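You operate a simulated robot arm through the tools that you are given. There is no shell and no other tool. Be economical: measure what you need, move in short steps, check, and stop when the job is done.

Carry out the task below with a simulated two-armed robot. There is one attempt and no reset: what you move stays moved.

TASK
Pick up the film carton from the top of the test bench with one hand, pass it to the other hand and put it on the cup table top. Set down upright: film carton.

Only the result counts: the job must be done as asked and must still hold three seconds after the hand-in. Knocking over, shifting, dropping, spilling or breaking anything else fails it.

THE ROBOT
Two 7-joint arms with two-finger parallel grippers on one trunk, on a base that drives. Base frame: it is fixed to the floor where the robot stands at the start and does not move with it; the origin is under the middle of the robot, x ahead of it, y to its left, z up; the surface under the hand at the start is at about z = 0.85. Lengths are in m, angles in degrees, forces in N, time in s.
The left shoulder is at the start at [0.02, 0.113, 1.222], the right one opposite. With the tool pointing down near the work surface each hand reaches from about 0.22 to 0.6 m from the robot's upright axis, wherever it stands, measured 20 degrees to its own side. Places, roughly: cup table top [-1.9, 3.4, 0.8]. Payload 1.57 kg a hand.
The tool frame of a hand sits at the grasp point between the pads (the TCP): z along the fingers, y along the line on which they close. The tips reach 0.03 m beyond it. The gripper opens to 0.08 m. The fingers are 0.017 m wide and 0.012 m thick; the gripper's body (0.04 by 0.082 m) begins 0.08 m behind the TCP.
Orientation is that of the tool frame in the base frame, as a unit quaternion [x, y, z, w]. With the fingers straight down and closing along the base's y, the tool's x points along the base's -x, its y along +y and its z along -z.

THE INTERFACE
- The arms move only by the tool play_rows. It takes "left_motion", "right_motion" or both (then of equal length, played together; a hand with none holds still); each is a list of rows, each an object of numbers (a shift or turn left out is 0, a gripper value left out holds the last): "gripper": the opening, from 0 (shut) to 1 (fully open); "tx", "ty", "tz": the shift along the base's x, y, z in mm; "ax", "ay", "az": the turn, a rotation vector about the base's x, y, z in degrees. In form: [{"gripper": .., "tx": .., "ty": .., "tz": .., "ax": .., "ay": .., "az": ..}, ...]. A call has 1 to 8 rows; each row is the pose to reach, as a shift and turn from the pose commanded when the call began. A row lasts 0.2 s, in which the tool goes at most 0.05 m and 8.6 degrees; a call with a longer step from one row to the next is refused whole, and so is a gripper value outside its range. Where a pose cannot be reached the arm comes as near as it can. A force on the tool above 40 N (or 10 N above the force at the start of the call, whichever is more), or a blocked arm, ends the call early, and 0.2 s more pass. The fingers move at their own pace (about 0.045 m/s each) and stop on an object; they squeeze with about 41 N. The grip force told is the motor's: it shows also when the fingers shut on nothing. Time passes only in rows, and 0.2 s behind the last, so rows that repeat a pose let the fingers close. It gives the time, the measured TCP pose, the force on the tool (base axes), the opening and the grip force at its end, in the units of the frame above (readings bear some noise), with the torque about the TCP (base axes, N m) and any sound that the robot's microphone picked up, and new pictures: "views" is both (left out), scene, wrist or none (wrist: the cameras of the hands that moved).
- Cameras (640 x 400 px; columns grow to the right, rows downward): "scene" is now at [0.1049, 0.0011, 1.3308]; the picture's right is [0.03, -1.00, 0.00], its down [-0.71, -0.02, -0.70] and it looks along [0.70, 0.02, -0.71] (base axes); focal length 276 px, centre (320, 200). "left" rides on the left gripper at [0.072, 0.007, -0.122] in its tool frame; the picture's right is [-0.09, 1.00, 0.00], its down [-0.84, -0.08, -0.54] and it looks along [-0.54, -0.05, 0.84] (tool axes); focal length 238 px, centre (320, 200). "right" rides on the right gripper at [0.072, -0.007, -0.122] in its tool frame; the picture's right is [0.09, 1.00, 0.00], its down [-0.84, 0.08, -0.54] and it looks along [-0.54, 0.05, 0.84] (tool axes); focal length 238 px, centre (320, 200). There is no depth. A picture from a camera that has moved, and an enlarged one, comes with that camera's place and axes in the base frame and with its lens. The place of the scene camera against the robot may be out by one fixed shift of up to 0.018 m in any direction.
- move_column(by): slides the trunk up (or, below 0, down) by that many m; the arms and the scene camera ride with it, the base frame stays. It gives what a move gives, with no picture.
- drive_base(legs): drives the robot by 1 to 6 legs, each [ahead, left, turn to the left] in m, m and degrees, along the robot's own axes; the way and the turn of a leg run together, so that a leg with both is an arc; at most 1.5 m and 180 degrees a leg. The arms and the cameras ride along, it lands a little off, and it stops where it bumps. It gives what a move gives, and a new picture of the scene camera.
- pan_tilt(pan, tilt): turns the head with the scene camera to pan (to the left, within 80 degrees either way) and tilt (down, from -29 to 69), counted from straight ahead of the robot. It gives what a move gives, and a new picture of the scene camera.
- close_up(camera, box): a new picture of the part [left, top, right, bottom] of that camera's present view, enlarged. No time passes.
- close_job(): hands the job in; it is judged then, once.

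Work in short steps. Places have to be worked out from the pictures, the camera data and where the tool is seen: move nearer, look again, correct. Check each grasp and each placing, and mend what went wrong. You have 120 turns and 260 pictures in all, those below and enlarged ones among them. Open the grippers and draw the arms clear of the work before you hand the job in, unless the task says otherwise; then end with one line.

The tools are called after "Call:" by a JSON object that holds its "api" and its "payload". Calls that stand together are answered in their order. play_rows: Moves the arms, as the interface text tells. Its arguments: {"type":"object","properties":{"left_motion":{"type":"array"},"right_motion":{"type":"array"},"views":{"type":"string","enum":["both","scene","wrist","none"]}},"required":[]} The other tools are called the same way: move_column (by) slides the trunk up or down; drive_base (legs) drives the base; pan_tilt (pan, tilt) turns the head that bears the scene camera; close_up (camera, box) takes an enlarged picture of a part of a camera's view; close_job () hands the job in.

At the start:

```text
t: 0.0
left_position: [0.5034, 0.2584, 1.0807]
left_ee_rot: [0.0, 1.0, 0.0, -0.001]
left_ft_force: [0.6, -0.5, 0.0]
left_ft_torque: [0.0, -0.01, -0.02]
left_width: 0.08
left_grasp_force: 0.0
right_position: [0.4825, -0.2427, 1.0854]
right_ee_rot: [0.001, 1.0, 0.0, 0.0]
right_ft_force: [0.5, 0.4, -0.2]
right_ft_torque: [-0.05, -0.01, 0.0]
right_width: 0.0801
right_grasp_force: 0.1
trunk travel left (down, up): [-0.275, 0.295]
robot x, y, heading: [-0.0006, 0.0009, -0.0]
head pan, tilt: [1.7, 45.2]
```

scene: 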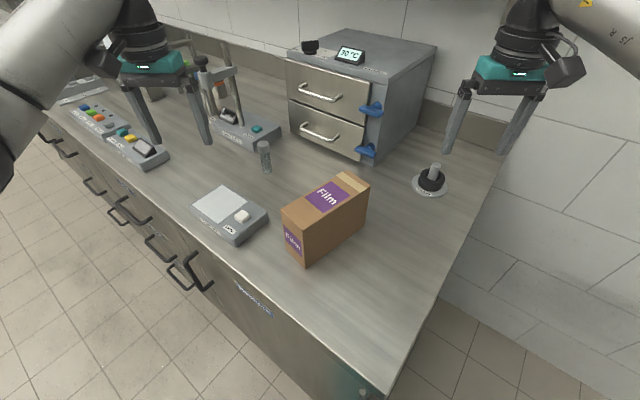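
right: 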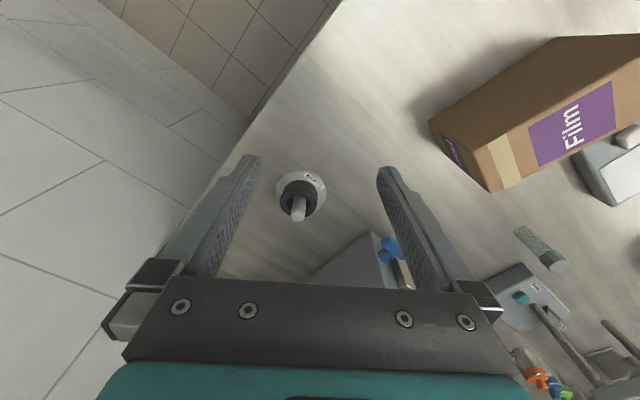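
left: 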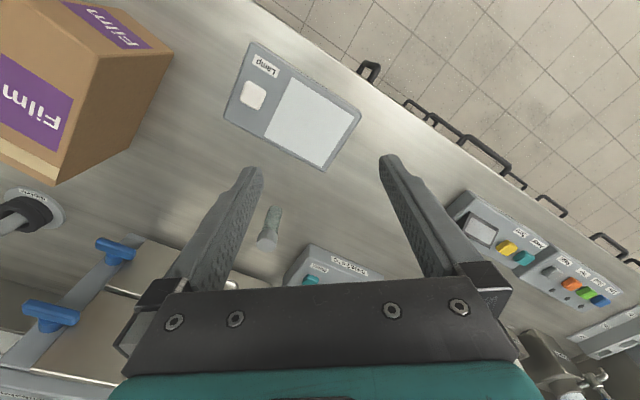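

I take an enlarged view of the carton to measure its corners.

Call:
{"api": "close_up", "payload": {"camera": "scene", "box": [240, 150, 400, 280]}}

Call:
{"api": "close_up", "payload": {"camera": "right", "box": [400, 0, 640, 200]}}

```text
3.08 times, centred on (320, 215) of scene
camera zoom: at [0.1049, 0.0011, 1.3308], right [0.03, -1.0, 0.0], down [-0.71, -0.02, -0.7], along [0.7, 0.02, -0.71], focal length 850 px, centre (320, 154)
```

zoom: 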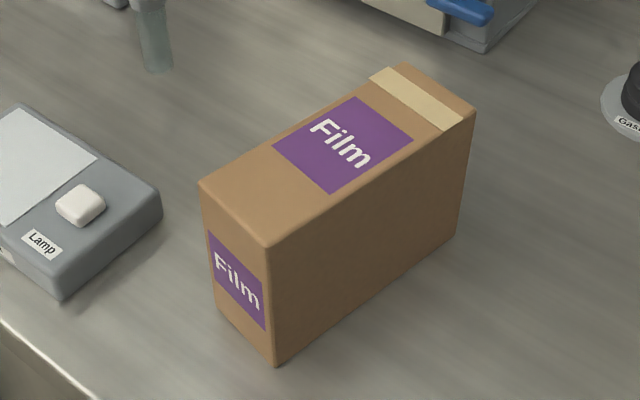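

```text
2.00 times, centred on (520, 100) of right
camera zoom: at [0.41, -0.2495, 1.2083], right [-0.09, 1.0, 0.0], down [0.84, 0.08, 0.54], along [0.54, 0.05, -0.84], focal length 477 px, centre (-80, 400)
```

zoom: 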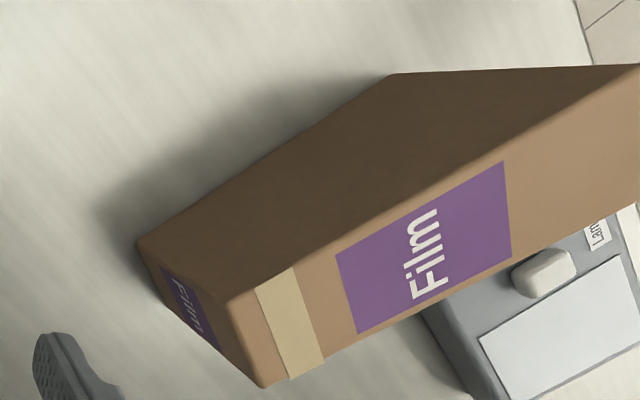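

The carton is about 0.166 × 0.064 × 0.12 m. Its centre is near (0.46, 0.005) and its long axis runs along (0.66, -0.75). The left hand will take the near-left end, so I move it above that end, turned by -49°.

Call:
{"api": "play_rows", "payload": {"left_motion": [{"gripper": 1, "tx": -10, "ty": -28, "az": -6.2}, {"tx": -19, "ty": -55, "az": -12.3}, {"tx": -29, "ty": -82, "az": -18.4}, {"tx": -38, "ty": -110, "az": -24.5}, {"tx": -48, "ty": -137, "az": -30.6}, {"tx": -57, "ty": -164, "az": -36.8}, {"tx": -67, "ty": -192, "az": -43}, {"tx": -76, "ty": -219, "az": -49}]}}

```text
t: 1.8
left_position: [0.4291, 0.0375, 1.0799]
left_ee_rot: [0.416, 0.91, 0.001, -0.001]
left_ft_force: [0.2, -0.7, 0.6]
left_ft_torque: [-0.03, 0.01, 0.0]
left_width: 0.0799
left_grasp_force: 0.1
right_position: [0.4833, -0.243, 1.0845]
right_ee_rot: [0.001, 1.0, 0.0, 0.0]
right_ft_force: [0.8, 0.4, 1.1]
right_ft_torque: [0.01, -0.01, -0.01]
right_width: 0.0798
right_grasp_force: 0.1
trunk travel left (down, up): [-0.275, 0.295]
robot x, y, heading: [-0.0016, -0.0008, -0.0]
head pan, tilt: [1.7, 45.2]
camera scene: at [0.1049, 0.0007, 1.3308], right [0.03, -1.0, 0.0], down [-0.71, -0.02, -0.7], along [0.7, 0.02, -0.71], focal length 276 px, centre (320, 200)
camera left: at [0.3888, 0.0971, 1.2023], right [0.81, 0.58, 0.0], down [0.49, -0.68, 0.54], along [0.31, -0.44, -0.84], focal length 238 px, centre (320, 200)
```

scene: 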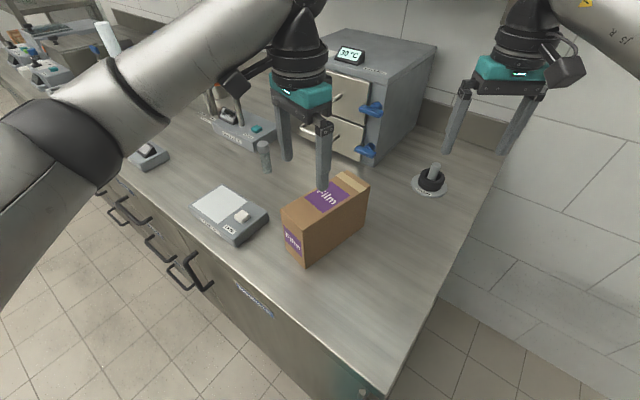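
left: 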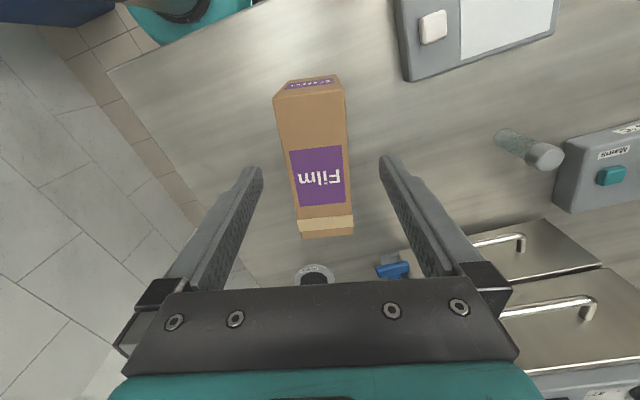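

The wrist view puts the carton's centre at about (0.458, 0.000), with its axis at -48°. The hand is about 4 mm off sideways, so I correct that and lean the hand 20° outward to leave room for the other hand.

Call:
{"api": "play_rows", "payload": {"left_motion": [{"tx": -1, "ty": -1, "ax": -4.9, "ay": -4.5, "az": 0.3}, {"tx": -2, "ty": -2, "ax": -9.8, "ay": -9, "az": 0.6}, {"tx": -2.5, "ty": -3.5, "tz": -10, "ax": -14.7, "ay": -13.5, "az": 1}, {"tx": -2.5, "ty": -3.5, "tz": -35, "ax": -14.7, "ay": -13.5, "az": 1}, {"tx": -2.5, "ty": -3.5, "tz": -60, "ax": -14.7, "ay": -13.5, "az": 1}]}}

```text
t: 3.0
left_position: [0.4241, 0.0342, 1.0208]
left_ee_rot: [0.4, 0.9, -0.068, 0.159]
left_ft_force: [-0.3, -0.2, -0.1]
left_ft_torque: [-0.03, 0.01, 0.01]
left_width: 0.0801
left_grasp_force: 0.1
right_position: [0.4827, -0.2428, 1.0837]
right_ee_rot: [0.0, 1.0, 0.0, 0.0]
right_ft_force: [-1.2, 0.5, 0.0]
right_ft_torque: [0.01, 0.02, -0.01]
right_width: 0.0799
right_grasp_force: 0.0
trunk travel left (down, up): [-0.275, 0.295]
robot x, y, heading: [0.0006, -0.0025, 0.0]
head pan, tilt: [1.7, 45.2]
camera scene: at [0.1049, 0.0012, 1.3308], right [0.03, -1.0, 0.0], down [-0.71, -0.02, -0.7], along [0.7, 0.02, -0.71], focal length 276 px, centre (320, 200)
camera left: at [0.3562, 0.121, 1.1117], right [0.8, 0.6, 0.04], down [0.34, -0.5, 0.79], along [0.5, -0.62, -0.61], focal length 238 px, centre (320, 200)
```

scene: 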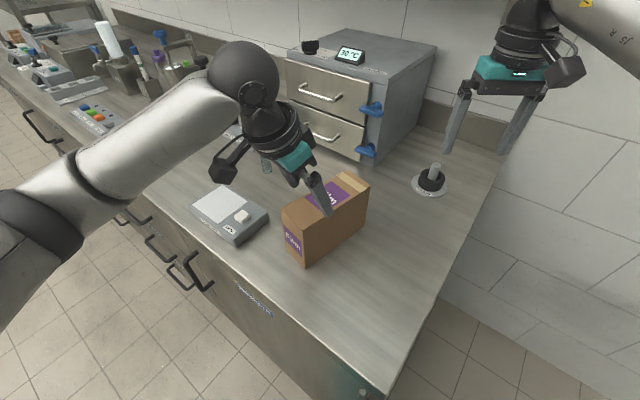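
left: 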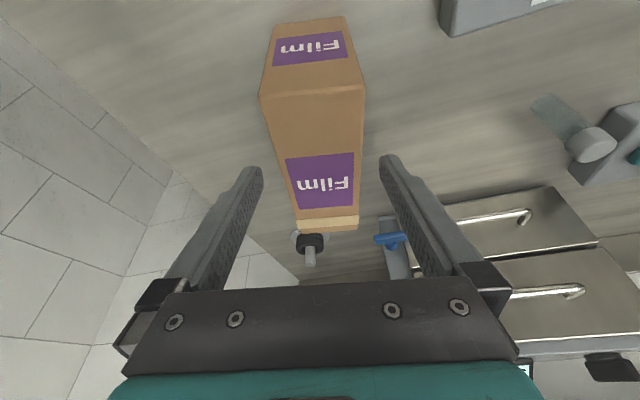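

The hand is centred on the carton within about 3 mm, so I correct that and go down to z ≈ 0.921.

Call:
{"api": "play_rows", "payload": {"left_motion": [{"tx": 1.5, "ty": 1.2, "tz": -15}, {"tx": 1.5, "ty": 1.2, "tz": -32}, {"tx": 1.5, "ty": 1.2, "tz": -50}, {"tx": 1.5, "ty": 1.2, "tz": -67}, {"tx": 1.5, "ty": 1.2, "tz": -84}, {"tx": 1.5, "ty": 1.2, "tz": -99}]}}

```text
t: 4.4
left_position: [0.4264, 0.0378, 0.9207]
left_ee_rot: [0.4, 0.9, -0.067, 0.158]
left_ft_force: [0.4, 0.1, 0.4]
left_ft_torque: [0.0, -0.01, 0.0]
left_width: 0.08
left_grasp_force: 0.0
right_position: [0.4838, -0.243, 1.0847]
right_ee_rot: [0.0, 1.0, 0.0, -0.001]
right_ft_force: [0.5, 0.6, -0.6]
right_ft_torque: [0.01, 0.05, 0.01]
right_width: 0.0799
right_grasp_force: 0.1
trunk travel left (down, up): [-0.275, 0.295]
robot x, y, heading: [-0.0035, 0.0018, -0.2]
head pan, tilt: [1.7, 45.2]
camera scene: at [0.1049, 0.0011, 1.3308], right [0.03, -1.0, 0.0], down [-0.71, -0.02, -0.7], along [0.7, 0.02, -0.71], focal length 276 px, centre (320, 200)
camera left: at [0.3602, 0.1245, 1.0118], right [0.8, 0.6, 0.04], down [0.34, -0.5, 0.79], along [0.5, -0.62, -0.61], focal length 238 px, centre (320, 200)
```

scene: 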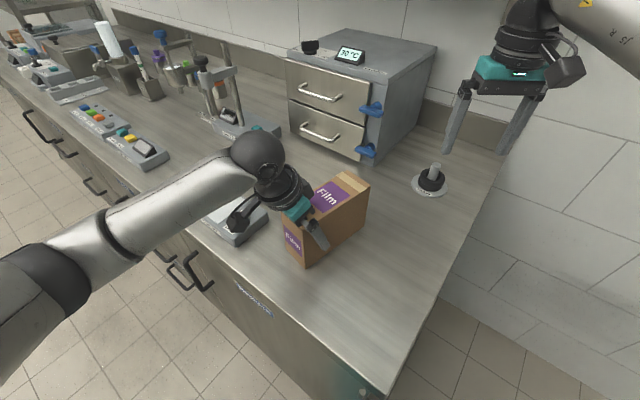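
left: 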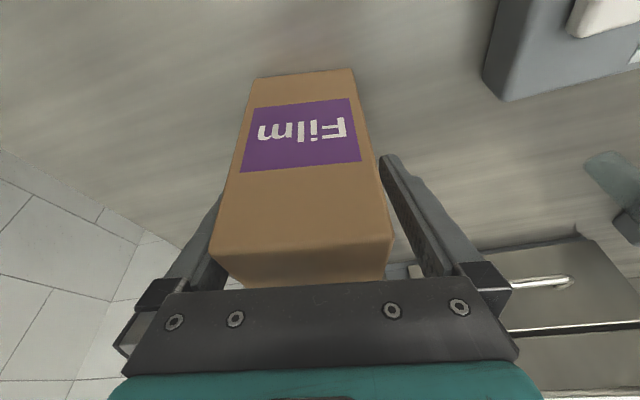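

The fingers straddle the carton near its end and no contact is felt. I close the gripper.

Call:
{"api": "play_rows", "payload": {"left_motion": [{"gripper": 0}, {"gripper": 0}, {"gripper": 0}, {"gripper": 0}], "views": "wrist"}}

```text
t: 5.4
left_position: [0.428, 0.0389, 0.9206]
left_ee_rot: [0.4, 0.9, -0.068, 0.159]
left_ft_force: [-1.0, -0.3, -1.2]
left_ft_torque: [-0.1, 0.03, -0.08]
left_width: 0.066
left_grasp_force: 40.9
right_position: [0.4841, -0.2434, 1.0851]
right_ee_rot: [0.0, 1.0, -0.001, 0.0]
right_ft_force: [-0.1, 0.2, 0.3]
right_ft_torque: [-0.01, 0.03, 0.01]
right_width: 0.08
right_grasp_force: 0.0
trunk travel left (down, up): [-0.275, 0.295]
robot x, y, heading: [0.0028, -0.0011, 0.1]
head pan, tilt: [1.7, 45.2]
camera left: at [0.3603, 0.1245, 1.0121], right [0.8, 0.6, 0.04], down [0.34, -0.5, 0.79], along [0.5, -0.62, -0.61], focal length 238 px, centre (320, 200)
```

left: 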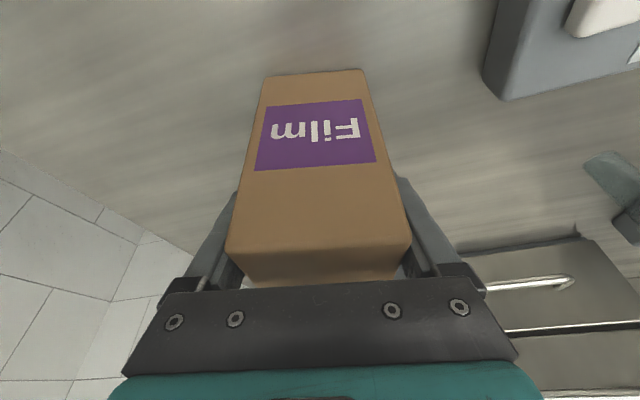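

The left hand holds the carton firmly, with an opening of 0.066 m and a grip force of 41 N. I lift it slowly and check for slip.

Call:
{"api": "play_rows", "payload": {"left_motion": [{"tz": 10}, {"tz": 25}, {"tz": 45}, {"tz": 65}, {"tz": 85}, {"tz": 105}, {"tz": 125}, {"tz": 140}]}}

```text
t: 7.2
left_position: [0.4275, 0.0369, 1.0604]
left_ee_rot: [0.4, 0.9, -0.068, 0.159]
left_ft_force: [-0.1, 0.6, -3.1]
left_ft_torque: [0.09, 0.11, -0.02]
left_width: 0.0658
left_grasp_force: 41.1
right_position: [0.4827, -0.2441, 1.0848]
right_ee_rot: [-0.001, 1.0, 0.0, -0.001]
right_ft_force: [-0.1, -0.6, -0.3]
right_ft_torque: [0.0, 0.0, 0.01]
right_width: 0.08
right_grasp_force: 0.0
trunk travel left (down, up): [-0.275, 0.295]
robot x, y, heading: [-0.0006, -0.0045, -0.1]
head pan, tilt: [1.7, 45.2]
camera scene: at [0.1051, 0.0011, 1.3308], right [0.03, -1.0, 0.0], down [-0.71, -0.02, -0.7], along [0.7, 0.02, -0.71], focal length 276 px, centre (320, 200)
camera left: at [0.3609, 0.1226, 1.1517], right [0.8, 0.6, 0.04], down [0.34, -0.5, 0.79], along [0.5, -0.62, -0.61], focal length 238 px, centre (320, 200)
```

scene: 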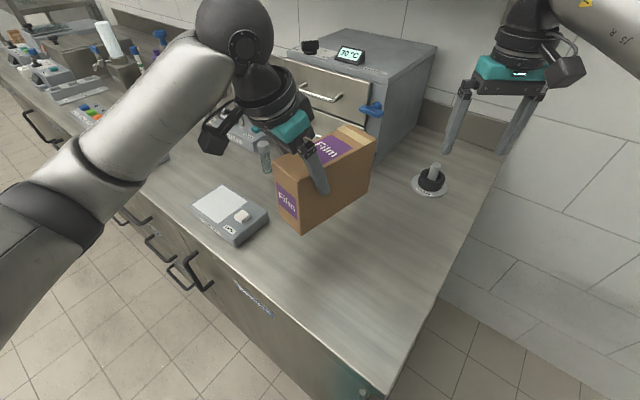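
left: 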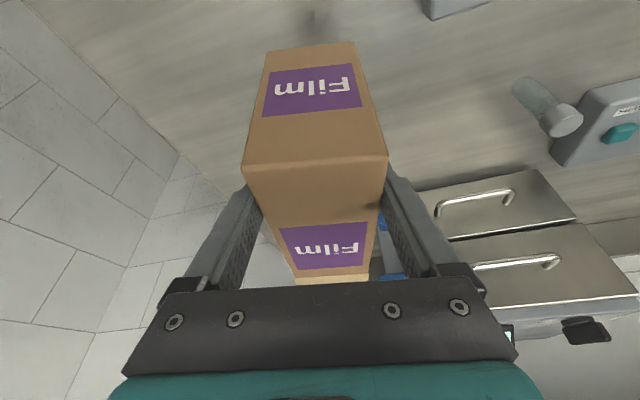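

Comparing the wrist views, the carton stayed upright but seems to have slid about 40 mm down between the fingers. I lower it close to the bench straight away and check whether it is still slipping.

Call:
{"api": "play_rows", "payload": {"left_motion": [{"tz": -20}, {"tz": -45}, {"tz": -70}, {"tz": -85}]}}

```text
t: 8.2
left_position: [0.4284, 0.0373, 0.9768]
left_ee_rot: [0.4, 0.9, -0.068, 0.159]
left_ft_force: [-0.7, -0.6, -2.8]
left_ft_torque: [0.08, 0.09, -0.01]
left_width: 0.0656
left_grasp_force: 41.2
right_position: [0.4828, -0.2419, 1.0841]
right_ee_rot: [0.0, 1.0, 0.0, 0.0]
right_ft_force: [-0.2, 0.4, 0.7]
right_ft_torque: [-0.01, -0.02, -0.02]
right_width: 0.0801
right_grasp_force: 0.1
trunk travel left (down, up): [-0.275, 0.295]
robot x, y, heading: [-0.0005, -0.0008, 0.0]
head pan, tilt: [1.7, 45.2]
camera scene: at [0.1052, 0.0011, 1.3308], right [0.03, -1.0, 0.0], down [-0.71, -0.02, -0.7], along [0.7, 0.02, -0.71], focal length 276 px, centre (320, 200)
camera left: at [0.3611, 0.1242, 1.0677], right [0.8, 0.6, 0.04], down [0.34, -0.5, 0.79], along [0.5, -0.62, -0.61], focal length 238 px, centre (320, 200)
```

scene: 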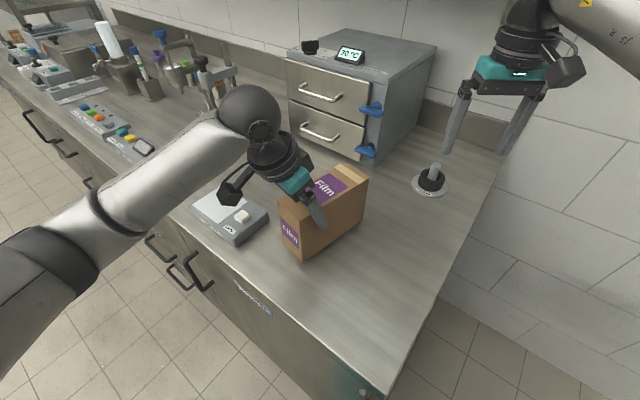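
left: 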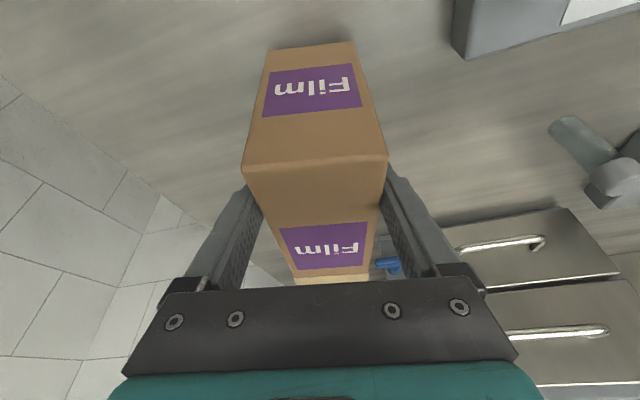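

The carton has not slipped any further; the view is unchanged. The grip is shallow though, so I set it down gently to regrip it deeper.

Call:
{"api": "play_rows", "payload": {"left_motion": [{"tz": -5}, {"tz": -9}, {"tz": -12}, {"tz": -15}, {"tz": -17}], "views": "wrist"}}

```text
t: 9.4
left_position: [0.4268, 0.0369, 0.9604]
left_ee_rot: [0.399, 0.9, -0.066, 0.159]
left_ft_force: [-0.2, -0.8, -3.4]
left_ft_torque: [0.09, 0.1, 0.0]
left_width: 0.0655
left_grasp_force: 40.7
right_position: [0.4836, -0.2423, 1.0842]
right_ee_rot: [0.0, 1.0, 0.0, -0.001]
right_ft_force: [-0.2, 1.0, -0.3]
right_ft_torque: [0.04, 0.0, 0.02]
right_width: 0.08
right_grasp_force: 0.1
trunk travel left (down, up): [-0.275, 0.295]
robot x, y, heading: [-0.0002, -0.0016, -0.1]
head pan, tilt: [1.7, 45.2]
camera left: at [0.3603, 0.1238, 1.0508], right [0.8, 0.6, 0.04], down [0.34, -0.5, 0.79], along [0.5, -0.62, -0.61], focal length 238 px, centre (320, 200)
```

left: 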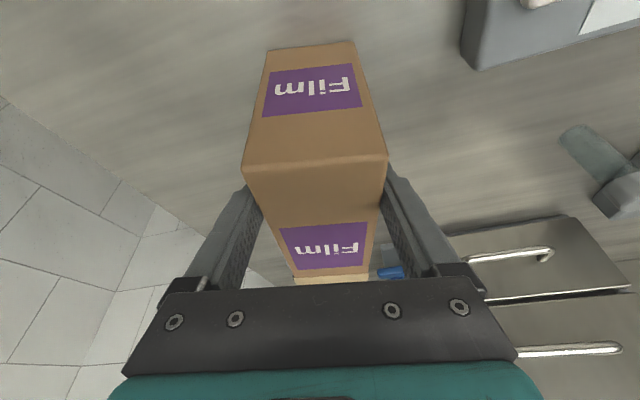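

Still no contact. I keep lowering in small steps and watch the force.

Call:
{"api": "play_rows", "payload": {"left_motion": [{"tz": -2}, {"tz": -4}, {"tz": -6}], "views": "none"}}

Call:
{"api": "close_up", "payload": {"camera": "scene", "box": [240, 150, 400, 280]}}

```text
t: 10.2
left_position: [0.4282, 0.0372, 0.9572]
left_ee_rot: [0.4, 0.899, -0.068, 0.164]
left_ft_force: [-4.0, 3.2, 28.0]
left_ft_torque: [0.02, 1.46, -0.16]
left_width: 0.0658
left_grasp_force: 41.2
right_position: [0.4812, -0.242, 1.087]
right_ee_rot: [0.0, 1.0, 0.0, 0.001]
right_ft_force: [-0.1, 0.1, 0.0]
right_ft_torque: [0.01, -0.01, 0.0]
right_width: 0.0801
right_grasp_force: 0.1
trunk travel left (down, up): [-0.275, 0.295]
robot x, y, heading: [-0.0016, 0.0001, -0.1]
head pan, tilt: [1.7, 45.2]
```

```text
3.08 times, centred on (320, 215) of scene
camera zoom: at [0.1028, 0.0014, 1.3312], right [0.03, -1.0, 0.0], down [-0.71, -0.02, -0.71], along [0.71, 0.02, -0.71], focal length 850 px, centre (320, 154)
```

zoom: 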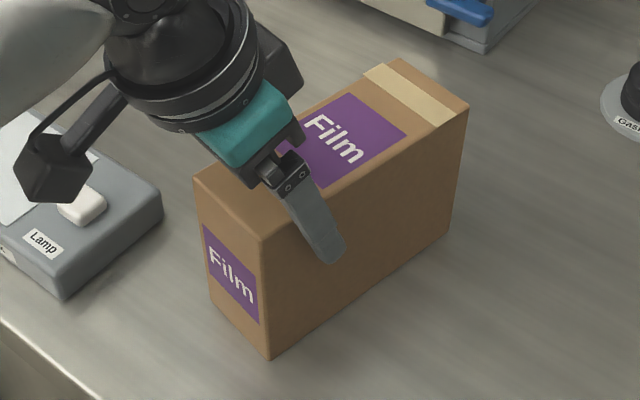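

The carton rests on the bench. I ease the load off, open, go down 37 mm and grip again.

Call:
{"api": "play_rows", "payload": {"left_motion": [{"tz": 3}, {"gripper": 0.5, "tz": 3}, {"gripper": 1, "tz": 3}, {"gripper": 1, "tz": 3}, {"tz": 3}, {"tz": 3}]}}

```text
t: 11.6
left_position: [0.4267, 0.0382, 0.9572]
left_ee_rot: [0.4, 0.9, -0.068, 0.16]
left_ft_force: [-0.2, 0.5, 0.5]
left_ft_torque: [0.03, 0.04, 0.0]
left_width: 0.0801
left_grasp_force: 0.1
right_position: [0.4831, -0.2424, 1.0847]
right_ee_rot: [0.0, 1.0, -0.001, 0.001]
right_ft_force: [0.8, 0.3, -0.1]
right_ft_torque: [0.02, 0.02, 0.0]
right_width: 0.08
right_grasp_force: 0.1
trunk travel left (down, up): [-0.275, 0.295]
robot x, y, heading: [-0.0006, 0.0012, 0.1]
head pan, tilt: [1.7, 45.2]
camera scene: at [0.1049, 0.0011, 1.3308], right [0.03, -1.0, 0.0], down [-0.71, -0.02, -0.7], along [0.7, 0.02, -0.71], focal length 276 px, centre (320, 200)
camera left: at [0.3604, 0.1241, 1.048], right [0.8, 0.6, 0.04], down [0.34, -0.5, 0.79], along [0.5, -0.62, -0.61], focal length 238 px, centre (320, 200)
```

scene: 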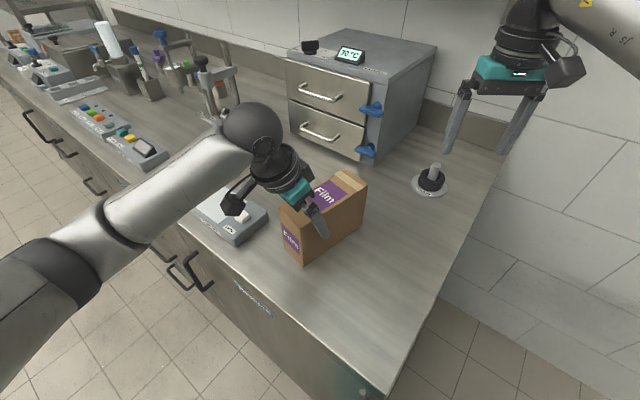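
left: 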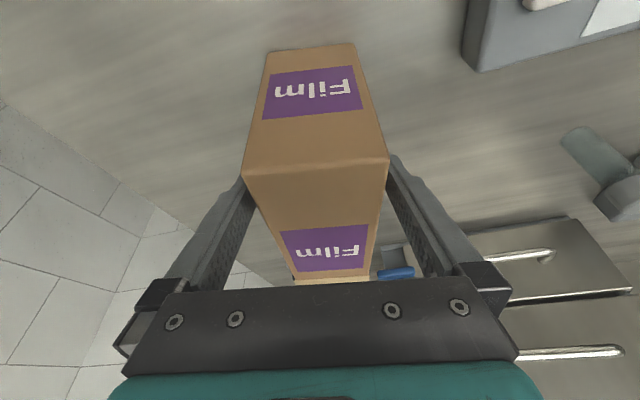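

Call:
{"api": "play_rows", "payload": {"left_motion": [{"tz": -12}, {"tz": -25}, {"tz": -38}, {"tz": -38, "gripper": 0}, {"tz": -38, "gripper": 0}, {"tz": -38, "gripper": 0}, {"tz": -38, "gripper": 0}, {"tz": -38, "gripper": 0}], "views": "wrist"}}

```text
t: 13.4
left_position: [0.4281, 0.0377, 0.9198]
left_ee_rot: [0.401, 0.9, -0.067, 0.159]
left_ft_force: [0.4, 0.1, -0.2]
left_ft_torque: [-0.11, -0.01, 0.06]
left_width: 0.0659
left_grasp_force: 40.6
right_position: [0.4844, -0.2427, 1.0857]
right_ee_rot: [0.0, 1.0, 0.0, 0.0]
right_ft_force: [-0.2, -0.7, 0.9]
right_ft_torque: [-0.02, -0.01, 0.01]
right_width: 0.0801
right_grasp_force: 0.0
trunk travel left (down, up): [-0.275, 0.295]
robot x, y, heading: [0.0003, -0.0011, 0.1]
head pan, tilt: [1.7, 45.2]
camera left: at [0.3611, 0.123, 1.0107], right [0.8, 0.6, 0.04], down [0.34, -0.5, 0.79], along [0.5, -0.62, -0.61], focal length 238 px, centre (320, 200)
```

left: 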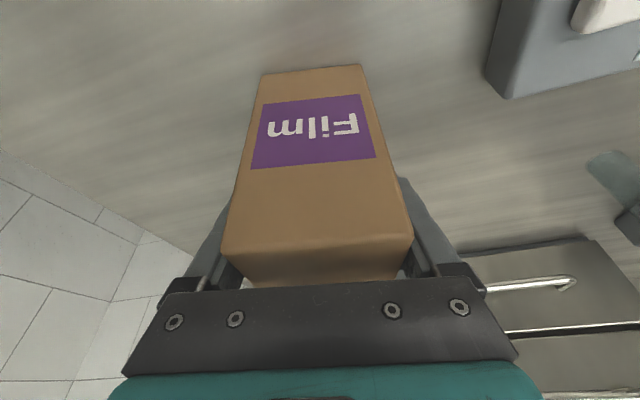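

The grip is re-made at full depth. I lift more gently and watch for slip.

Call:
{"api": "play_rows", "payload": {"left_motion": [{"tz": 0}, {"tz": 2}, {"tz": 4}, {"tz": 7}, {"tz": 11}, {"tz": 16}, {"tz": 22}, {"tz": 28}], "views": "wrist"}}

```text
t: 15.2
left_position: [0.4274, 0.0377, 0.9486]
left_ee_rot: [0.401, 0.9, -0.067, 0.159]
left_ft_force: [-0.2, 0.3, -2.4]
left_ft_torque: [0.07, 0.07, 0.0]
left_width: 0.0657
left_grasp_force: 41.0
right_position: [0.483, -0.2432, 1.0853]
right_ee_rot: [0.0, 1.0, 0.0, 0.0]
right_ft_force: [-0.1, -0.2, 0.0]
right_ft_torque: [0.0, 0.0, -0.02]
right_width: 0.08
right_grasp_force: 0.1
trunk travel left (down, up): [-0.275, 0.295]
robot x, y, heading: [0.001, -0.0038, -0.1]
head pan, tilt: [1.7, 45.2]
camera left: at [0.3602, 0.1236, 1.0388], right [0.8, 0.6, 0.04], down [0.34, -0.5, 0.79], along [0.5, -0.62, -0.61], focal length 238 px, centre (320, 200)
```

left: 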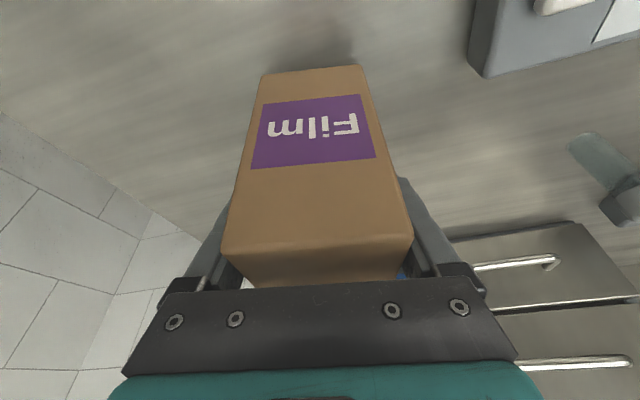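

No slip this time. I keep raising the carton and turn it by -42°, so its long axis lies along y in front of the robot.

Call:
{"api": "play_rows", "payload": {"left_motion": [{"tx": -1, "ty": 1, "tz": 12, "az": -3}, {"tx": -2, "ty": 3, "tz": 30, "az": -9}, {"tx": -3, "ty": 5, "tz": 50, "az": -15}, {"tx": -4, "ty": 7, "tz": 70, "az": -21}, {"tx": -5, "ty": 9, "tz": 90, "az": -27}, {"tx": -6, "ty": 10, "tz": 110, "az": -33}, {"tx": -7, "ty": 11, "tz": 125, "az": -39}, {"tx": -7, "ty": 12, "tz": 132, "az": -42}]}}

```text
t: 17.0
left_position: [0.419, 0.0497, 1.0784]
left_ee_rot: [0.697, 0.696, -0.121, 0.125]
left_ft_force: [-0.3, 0.1, -2.6]
left_ft_torque: [0.13, 0.03, 0.0]
left_width: 0.0659
left_grasp_force: 41.0
right_position: [0.4826, -0.243, 1.0845]
right_ee_rot: [0.0, 1.0, 0.0, -0.001]
right_ft_force: [0.2, -0.4, -0.1]
right_ft_torque: [0.02, -0.02, -0.01]
right_width: 0.08
right_grasp_force: 0.0
trunk travel left (down, up): [-0.275, 0.295]
robot x, y, heading: [-0.0049, -0.0003, -0.0]
head pan, tilt: [1.7, 45.2]
camera scene: at [0.1051, 0.0011, 1.3308], right [0.03, -1.0, 0.0], down [-0.71, -0.02, -0.7], along [0.7, 0.02, -0.71], focal length 276 px, centre (320, 200)
camera left: at [0.427, 0.159, 1.1692], right [1.0, -0.09, 0.04], down [-0.08, -0.6, 0.79], along [-0.05, -0.79, -0.61], focal length 238 px, centre (320, 200)
```

scene: 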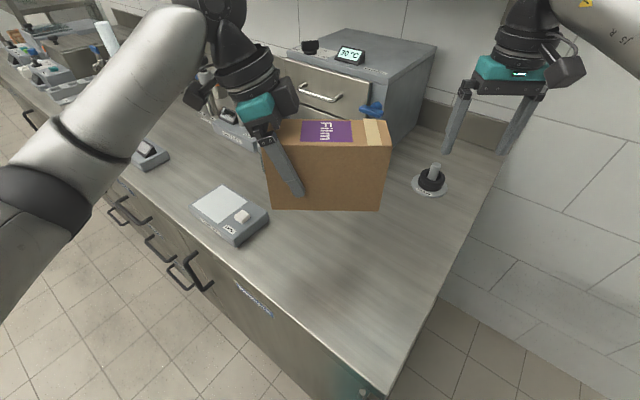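
left: 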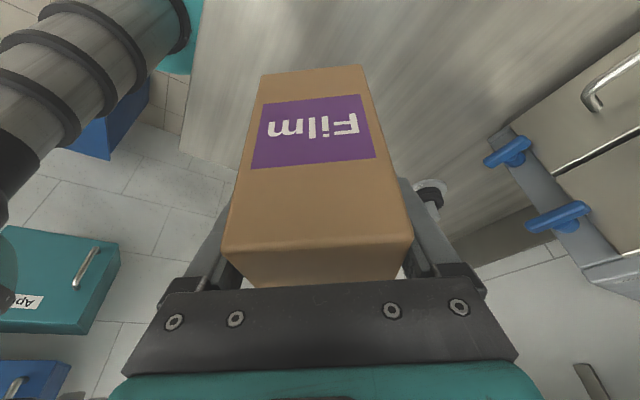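

The carton is held steadily with its long axis along y, from about y = +0.08 to -0.085, and its top at about z = 1.13. Now I raise the right hand and turn it +90° for the other end.

Call:
{"api": "play_rows", "payload": {"right_motion": [{"gripper": 1, "tx": -5, "ty": 3, "tz": 15, "az": 8}, {"tx": -12, "ty": 6, "tz": 30, "az": 16}, {"tx": -20, "ty": 10, "tz": 45, "az": 24}, {"tx": -28, "ty": 14, "tz": 60, "az": 32}, {"tx": -36, "ty": 18, "tz": 75, "az": 40}, {"tx": -44, "ty": 22, "tz": 90, "az": 48}, {"tx": -52, "ty": 26, "tz": 105, "az": 56}, {"tx": -60, "ty": 30, "tz": 120, "az": 62}], "views": "scene"}}

Call:
{"api": "play_rows", "payload": {"right_motion": [{"ty": 8, "ax": 4, "ay": -1, "az": 6}, {"ty": 16, "ax": 8, "ay": -2, "az": 12}, {"ty": 24, "ax": 12, "ay": -3, "az": 18}, {"ty": 32, "ax": 16, "ay": -4, "az": 24}, {"ty": 40, "ax": 19.4, "ay": -4.8, "az": 27.8}]}}

```text
t: 18.8
left_position: [0.4187, 0.0488, 1.0777]
left_ee_rot: [0.696, 0.697, -0.12, 0.124]
left_ft_force: [0.0, -0.2, -3.8]
left_ft_torque: [0.13, 0.04, -0.01]
left_width: 0.0658
left_grasp_force: 41.3
right_position: [0.3511, -0.148, 1.187]
right_ee_rot: [-0.513, 0.858, -0.001, 0.001]
right_ft_force: [-0.2, -0.9, 0.1]
right_ft_torque: [-0.02, 0.01, 0.01]
right_width: 0.08
right_grasp_force: 0.0
right hand out of reach, approached as far as the arm can: row 5, 6, 7, 8
trunk travel left (down, up): [-0.275, 0.295]
robot x, y, heading: [0.0001, 0.0002, -0.1]
head pan, tilt: [1.7, 45.2]
camera scene: at [0.105, 0.0013, 1.3308], right [0.03, -1.0, 0.0], down [-0.71, -0.02, -0.7], along [0.7, 0.02, -0.71], focal length 276 px, centre (320, 200)
```

scene: 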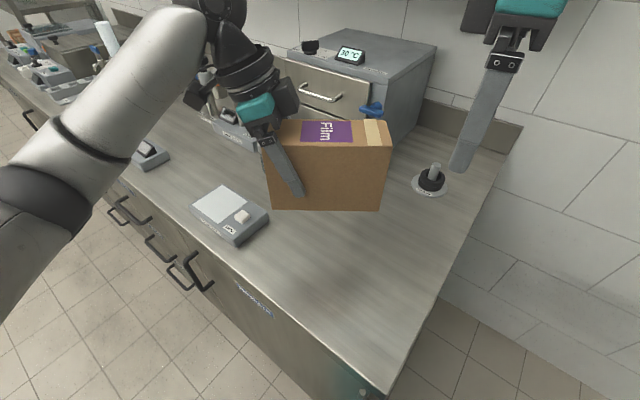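

```text
t: 20.0
left_position: [0.4198, 0.0475, 1.0781]
left_ee_rot: [0.696, 0.697, -0.121, 0.123]
left_ft_force: [-0.7, 0.6, -3.1]
left_ft_torque: [0.13, 0.0, -0.01]
left_width: 0.0659
left_grasp_force: 41.1
right_position: [0.2695, -0.0631, 1.1947]
right_ee_rot: [-0.697, 0.697, 0.122, 0.122]
right_ft_force: [1.2, -0.1, 0.2]
right_ft_torque: [-0.01, 0.0, -0.01]
right_width: 0.0801
right_grasp_force: 0.1
right hand out of reach, approached as far as the arm can: row 1, 2, 3, 4, 5
trunk travel left (down, up): [-0.275, 0.295]
robot x, y, heading: [-0.0014, -0.0007, -0.1]
head pan, tilt: [1.7, 45.2]
camera scene: at [0.1051, 0.0012, 1.3308], right [0.03, -1.0, 0.0], down [-0.71, -0.02, -0.7], along [0.7, 0.02, -0.71], focal length 276 px, centre (320, 200)
camera right: at [0.2759, -0.1725, 1.2861], right [-1.0, -0.09, -0.03], down [-0.08, 0.6, 0.79], along [-0.05, 0.79, -0.61], focal length 238 px, centre (320, 200)
```

scene: 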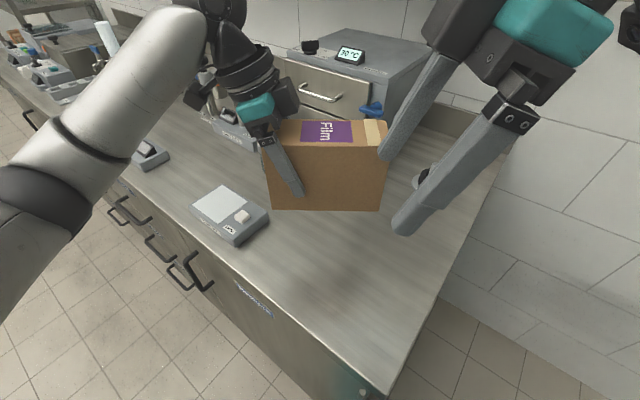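
right: 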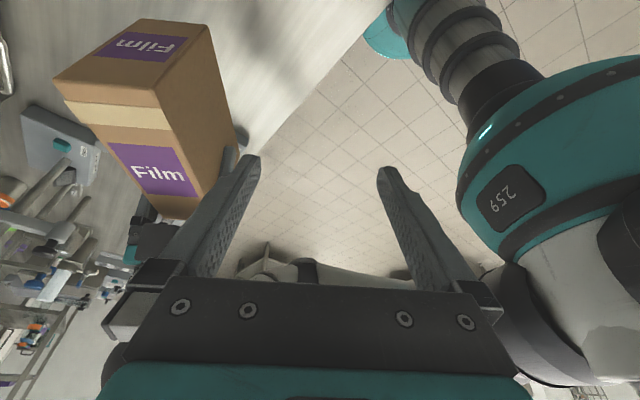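

The right hand could not reach that height and drifted inward to x = 0.27, though it is clear of the carton. I bring it outward and down first, to see what pose it tracks.

Call:
{"api": "play_rows", "payload": {"right_motion": [{"ty": -15, "tz": -10}, {"ty": -30, "tz": -25}, {"ty": -40, "tz": -40}, {"ty": -40, "tz": -55}], "views": "scene"}}

```text
t: 21.0
left_position: [0.4188, 0.0478, 1.0765]
left_ee_rot: [0.696, 0.697, -0.12, 0.124]
left_ft_force: [-0.5, 0.2, -2.8]
left_ft_torque: [0.13, 0.01, 0.0]
left_width: 0.0656
left_grasp_force: 41.0
right_position: [0.2491, -0.0838, 1.1479]
right_ee_rot: [-0.696, 0.697, 0.121, 0.122]
right_ft_force: [0.5, 0.6, 0.1]
right_ft_torque: [0.02, 0.03, -0.01]
right_width: 0.0799
right_grasp_force: 0.0
right hand out of reach, approached as far as the arm can: row 1, 2, 3, 4
trunk travel left (down, up): [-0.275, 0.295]
robot x, y, heading: [-0.0025, 0.0009, -0.1]
head pan, tilt: [1.7, 45.2]
camera scene: at [0.1051, 0.0011, 1.3308], right [0.03, -1.0, 0.0], down [-0.71, -0.02, -0.7], along [0.7, 0.02, -0.71], focal length 276 px, centre (320, 200)
```

scene: 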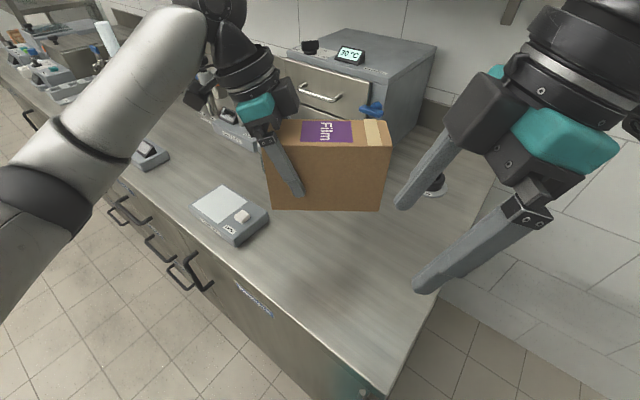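

Call:
{"api": "play_rows", "payload": {"right_motion": [{"tz": -20}, {"tz": -40}, {"tz": -60}, {"tz": -75}], "views": "scene"}}

```text
t: 22.0
left_position: [0.4202, 0.0487, 1.0784]
left_ee_rot: [0.696, 0.697, -0.12, 0.123]
left_ft_force: [-0.1, -0.3, -2.9]
left_ft_torque: [0.14, -0.02, 0.03]
left_width: 0.0657
left_grasp_force: 40.6
right_position: [0.2366, -0.0764, 1.1044]
right_ee_rot: [-0.696, 0.698, 0.121, 0.12]
right_ft_force: [-0.4, 0.2, -0.4]
right_ft_torque: [-0.02, -0.02, 0.01]
right_width: 0.08
right_grasp_force: 0.1
right hand out of reach, approached as far as the arm can: row 1, 2, 3, 4
trunk travel left (down, up): [-0.275, 0.295]
robot x, y, heading: [0.0013, -0.0023, 0.1]
head pan, tilt: [1.7, 45.2]
camera scene: at [0.1051, 0.0011, 1.3308], right [0.03, -1.0, 0.0], down [-0.71, -0.02, -0.7], along [0.7, 0.02, -0.71], focal length 276 px, centre (320, 200)
```

scene: 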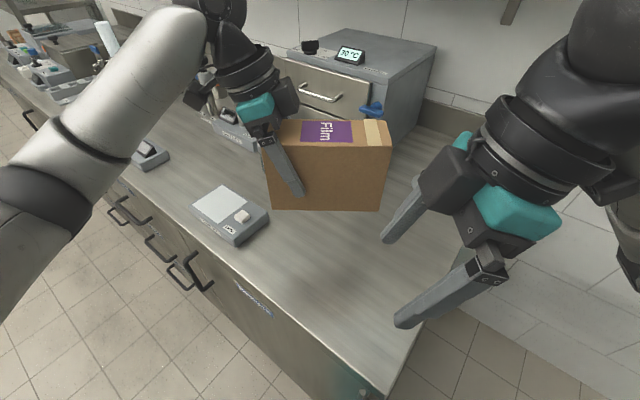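

The right arm still reports out of reach, so it is probably wound up against a joint limit. I undo most of the turn and move out to the right to recover a reachable pose.

Call:
{"api": "play_rows", "payload": {"right_motion": [{"ty": -10, "ax": -4, "ay": 1, "az": -6}, {"ty": -20, "ax": -8, "ay": 2, "az": -12}, {"ty": -30, "ax": -12, "ay": 3, "az": -18}, {"ty": -30, "ax": -16, "ay": 4, "az": -24}, {"ty": -30, "ax": -16, "ay": 4, "az": -30}, {"ty": -30, "ax": -16, "ay": 4, "az": -36}, {"ty": -30, "ax": -16, "ay": 4, "az": -43}, {"ty": -30, "ax": -16, "ay": 4, "az": -50}], "views": "scene"}}

```text
t: 23.8
left_position: [0.4194, 0.0482, 1.0784]
left_ee_rot: [0.696, 0.697, -0.12, 0.124]
left_ft_force: [0.9, -0.3, -2.8]
left_ft_torque: [0.14, -0.01, -0.01]
left_width: 0.0658
left_grasp_force: 41.1
right_position: [0.2359, -0.1064, 1.1042]
right_ee_rot: [-0.343, 0.938, -0.013, 0.043]
right_ft_force: [-0.5, -0.2, -0.2]
right_ft_torque: [0.02, -0.03, 0.02]
right_width: 0.0798
right_grasp_force: 0.0
trunk travel left (down, up): [-0.275, 0.295]
robot x, y, heading: [0.0036, -0.0008, 0.2]
head pan, tilt: [1.7, 45.2]
camera scene: at [0.1051, 0.0012, 1.3308], right [0.03, -1.0, 0.0], down [-0.71, -0.02, -0.7], along [0.7, 0.02, -0.71], focal length 276 px, centre (320, 200)
```

scene: 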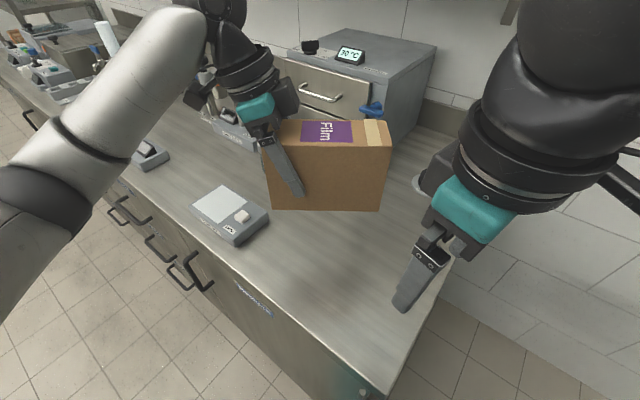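

The pose is reachable again, and commands are clipped to where the hand actually is. I move it outward and forward, level with the carton but well to its right.

Call:
{"api": "play_rows", "payload": {"right_motion": [{"tx": 0, "ty": -35}, {"tx": 10, "ty": -70, "tz": -5}, {"tx": 35, "ty": -100, "tz": -10}, {"tx": 70, "ty": -114, "tz": -15}, {"tx": 105, "ty": -114, "tz": -20}, {"tx": 140, "ty": -114, "tz": -25}, {"tx": 165, "ty": -114, "tz": -29}, {"tx": 184, "ty": -114, "tz": -29}], "views": "scene"}}

```text
t: 25.6
left_position: [0.4199, 0.047, 1.0774]
left_ee_rot: [0.696, 0.697, -0.121, 0.124]
left_ft_force: [0.4, 0.4, -2.6]
left_ft_torque: [0.15, -0.03, -0.03]
left_width: 0.0655
left_grasp_force: 40.5
right_position: [0.4199, -0.2201, 1.0762]
right_ee_rot: [-0.344, 0.938, -0.012, 0.042]
right_ft_force: [-0.6, -0.6, 1.0]
right_ft_torque: [-0.01, 0.03, 0.01]
right_width: 0.0798
right_grasp_force: 0.1
right hand out of reach, approached as far as the arm can: row 1, 2
trunk travel left (down, up): [-0.275, 0.295]
robot x, y, heading: [-0.0008, -0.0021, -0.2]
head pan, tilt: [1.7, 45.2]
camera scene: at [0.1052, 0.0011, 1.3308], right [0.03, -1.0, 0.0], down [-0.71, -0.02, -0.7], along [0.7, 0.02, -0.71], focal length 276 px, centre (320, 200)
```

scene: 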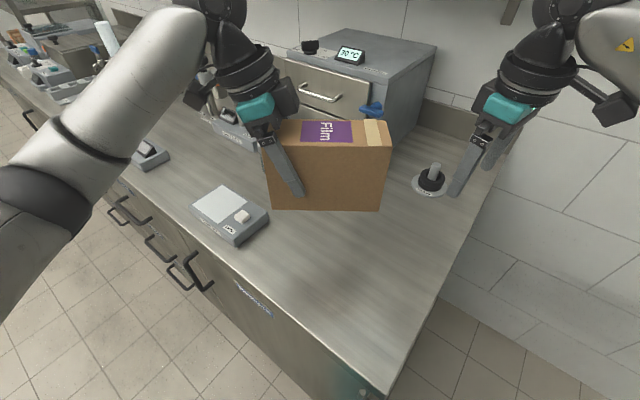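

Now I turn the right hand here, at a reachable height, to the opposite facing with the 20° lean.

Call:
{"api": "play_rows", "payload": {"right_motion": [{"ax": 2, "ay": -0.5, "az": 6.2}, {"ax": 4, "ay": -1, "az": 12.5}, {"ax": 6, "ay": -1.5, "az": 18.7}, {"ax": 8, "ay": -2, "az": 25}, {"ax": 10, "ay": -2.5, "az": 31.2}, {"ax": 12, "ay": -3.1, "az": 37.4}, {"ax": 14, "ay": -3.6, "az": 43.7}, {"ax": 16.1, "ay": -4.1, "az": 49.9}]}}

```text
t: 27.4
left_position: [0.4193, 0.0486, 1.0778]
left_ee_rot: [0.696, 0.697, -0.119, 0.125]
left_ft_force: [0.0, 0.2, -2.8]
left_ft_torque: [0.12, -0.05, 0.02]
left_width: 0.0658
left_grasp_force: 41.2
right_position: [0.279, -0.0503, 0.9762]
right_ee_rot: [-0.685, 0.706, 0.107, 0.142]
right_ft_force: [-0.2, -9.0, -6.9]
right_ft_torque: [0.99, -0.09, -0.02]
right_width: 0.0802
right_grasp_force: 0.1
right hand out of reach, approached as far as the arm can: row 1, 2, 3, 4, 5, 6, 7, 8
trunk travel left (down, up): [-0.275, 0.295]
robot x, y, heading: [-0.0007, 0.0004, 0.2]
head pan, tilt: [1.7, 45.2]
camera scene: at [0.1047, 0.0002, 1.3307], right [0.03, -1.0, 0.0], down [-0.71, -0.02, -0.7], along [0.7, 0.02, -0.71], focal length 276 px, centre (320, 200)
camera right: at [0.2764, -0.16, 1.0668], right [-1.0, -0.05, -0.08], down [-0.09, 0.6, 0.8], along [0.01, 0.8, -0.6], focal length 238 px, centre (320, 200)
```

scene: 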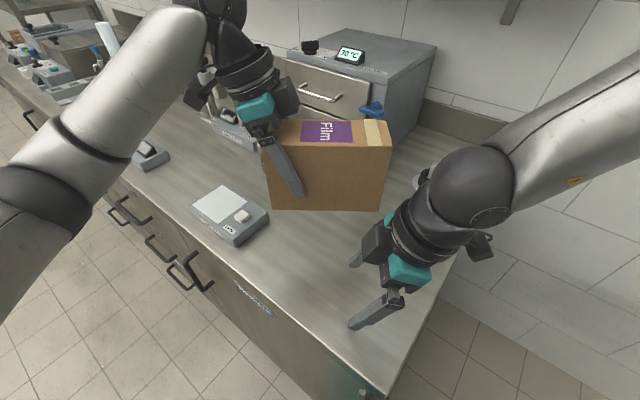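
right: 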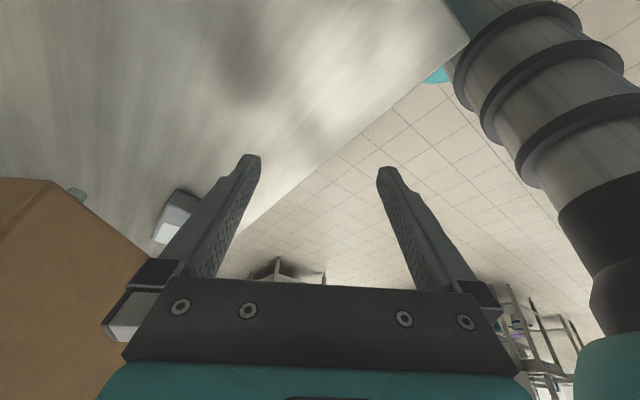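

The right arm cannot take the +90° facing. The left one could turn to -91°, so both wrists likely favour negative turns. With both hands leaning, the right camera can face inward safely, so I unwind the right hand and will try -90° instead.

Call:
{"api": "play_rows", "payload": {"right_motion": [{"ty": -15, "ax": -2, "ay": 0.5, "az": -6.2}, {"ty": -30, "ax": -4, "ay": 1, "az": -12.5}, {"ty": -50, "ax": -6, "ay": 1.5, "az": -18.7}, {"ty": -70, "ax": -8, "ay": 2, "az": -25}, {"ty": -90, "ax": -10, "ay": 2.5, "az": -31.2}, {"ty": -110, "ax": -12, "ay": 3.1, "az": -37.4}, {"ty": -130, "ax": -14, "ay": 3.6, "az": -43.7}, {"ty": -150, "ax": -16.1, "ay": 4.1, "az": -49.9}], "views": "scene"}}

```text
t: 29.2
left_position: [0.4179, 0.0486, 1.079]
left_ee_rot: [0.696, 0.697, -0.12, 0.124]
left_ft_force: [0.1, 0.4, -2.7]
left_ft_torque: [0.16, 0.0, 0.0]
left_width: 0.0661
left_grasp_force: 40.7
right_position: [0.2697, -0.2103, 0.9734]
right_ee_rot: [-0.32, 0.946, -0.035, 0.042]
right_ft_force: [-1.3, 0.4, 0.7]
right_ft_torque: [0.0, -0.02, 0.01]
right_width: 0.0801
right_grasp_force: 0.0
trunk travel left (down, up): [-0.275, 0.295]
robot x, y, heading: [-0.0022, -0.0019, -0.4]
head pan, tilt: [1.7, 45.2]
camera scene: at [0.105, 0.0009, 1.3308], right [0.03, -1.0, 0.0], down [-0.71, -0.02, -0.7], along [0.7, 0.02, -0.71], focal length 276 px, centre (320, 200)
```

scene: 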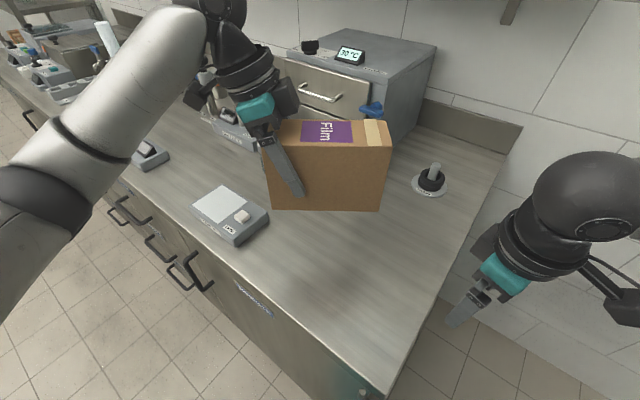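

Call:
{"api": "play_rows", "payload": {"right_motion": [{"tx": 10, "ty": -4, "tz": 15, "az": -8}, {"tx": 25, "ty": -8, "tz": 30, "az": -16}, {"tx": 45, "ty": -12, "tz": 45, "az": -24}, {"tx": 65, "ty": -16, "tz": 60, "az": -32}, {"tx": 90, "ty": -20, "tz": 72, "az": -40}, {"tx": 110, "ty": -25, "tz": 84, "az": -48}, {"tx": 130, "ty": -30, "tz": 95, "az": -56}, {"tx": 150, "ty": -30, "tz": 97, "az": -64}], "views": "none"}}

```text
t: 31.0
left_position: [0.4206, 0.0484, 1.078]
left_ee_rot: [0.697, 0.696, -0.121, 0.124]
left_ft_force: [0.0, -0.1, -2.9]
left_ft_torque: [0.12, 0.04, -0.01]
left_width: 0.0656
left_grasp_force: 41.2
right_position: [0.4195, -0.2429, 1.0709]
right_ee_rot: [0.231, 0.972, -0.052, 0.016]
right_ft_force: [0.0, -0.5, 0.1]
right_ft_torque: [0.02, 0.01, 0.0]
right_width: 0.0802
right_grasp_force: 0.1
trunk travel left (down, up): [-0.275, 0.295]
robot x, y, heading: [0.0011, -0.0022, 0.2]
head pan, tilt: [1.7, 45.2]
```

Call:
{"api": "play_rows", "payload": {"right_motion": [{"ax": 2.9, "ay": 1, "az": -7.9}, {"ax": 5.9, "ay": 2, "az": -15.8}, {"ax": 8.9, "ay": 3, "az": -23.7}, {"ax": 11.8, "ay": 4, "az": -31.6}, {"ax": 14.8, "ay": 5, "az": -39.5}, {"ax": 17.8, "ay": 6, "az": -47.4}, {"ax": 20.7, "ay": 7, "az": -55.3}, {"ax": 23.7, "ay": 8, "az": -63.1}]}}

```text
t: 32.8
left_position: [0.4191, 0.048, 1.0783]
left_ee_rot: [0.696, 0.697, -0.12, 0.124]
left_ft_force: [0.0, -0.3, -2.6]
left_ft_torque: [0.11, 0.03, -0.01]
left_width: 0.0659
left_grasp_force: 40.7
right_position: [0.4186, -0.2407, 1.0693]
right_ee_rot: [0.696, 0.697, 0.124, -0.122]
right_ft_force: [-0.4, -0.2, -0.4]
right_ft_torque: [-0.02, -0.02, -0.02]
right_width: 0.08
right_grasp_force: 0.0
trunk travel left (down, up): [-0.275, 0.295]
robot x, y, heading: [-0.0006, 0.0016, -0.2]
head pan, tilt: [1.7, 45.2]
camera scene: at [0.105, 0.0009, 1.3308], right [0.03, -1.0, 0.0], down [-0.71, -0.02, -0.7], along [0.7, 0.02, -0.71], focal length 276 px, centre (320, 200)
camera right: at [0.4108, -0.2151, 1.2106], right [1.0, 0.09, 0.03], down [0.08, -0.97, 0.22], along [0.05, -0.22, -0.97], focal length 238 px, centre (320, 200)
```

scene: 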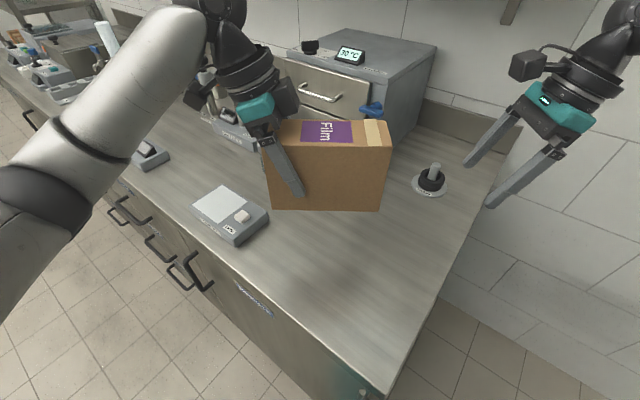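
right: 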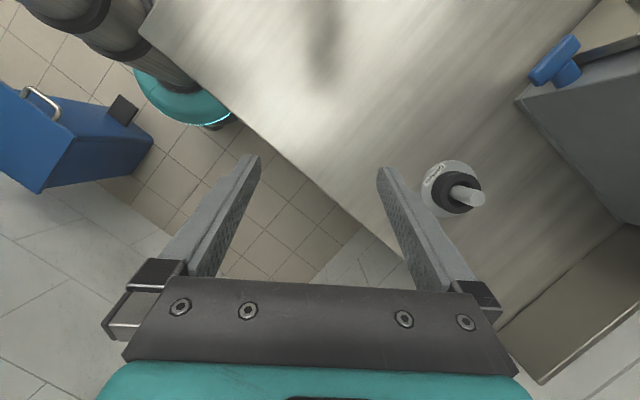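

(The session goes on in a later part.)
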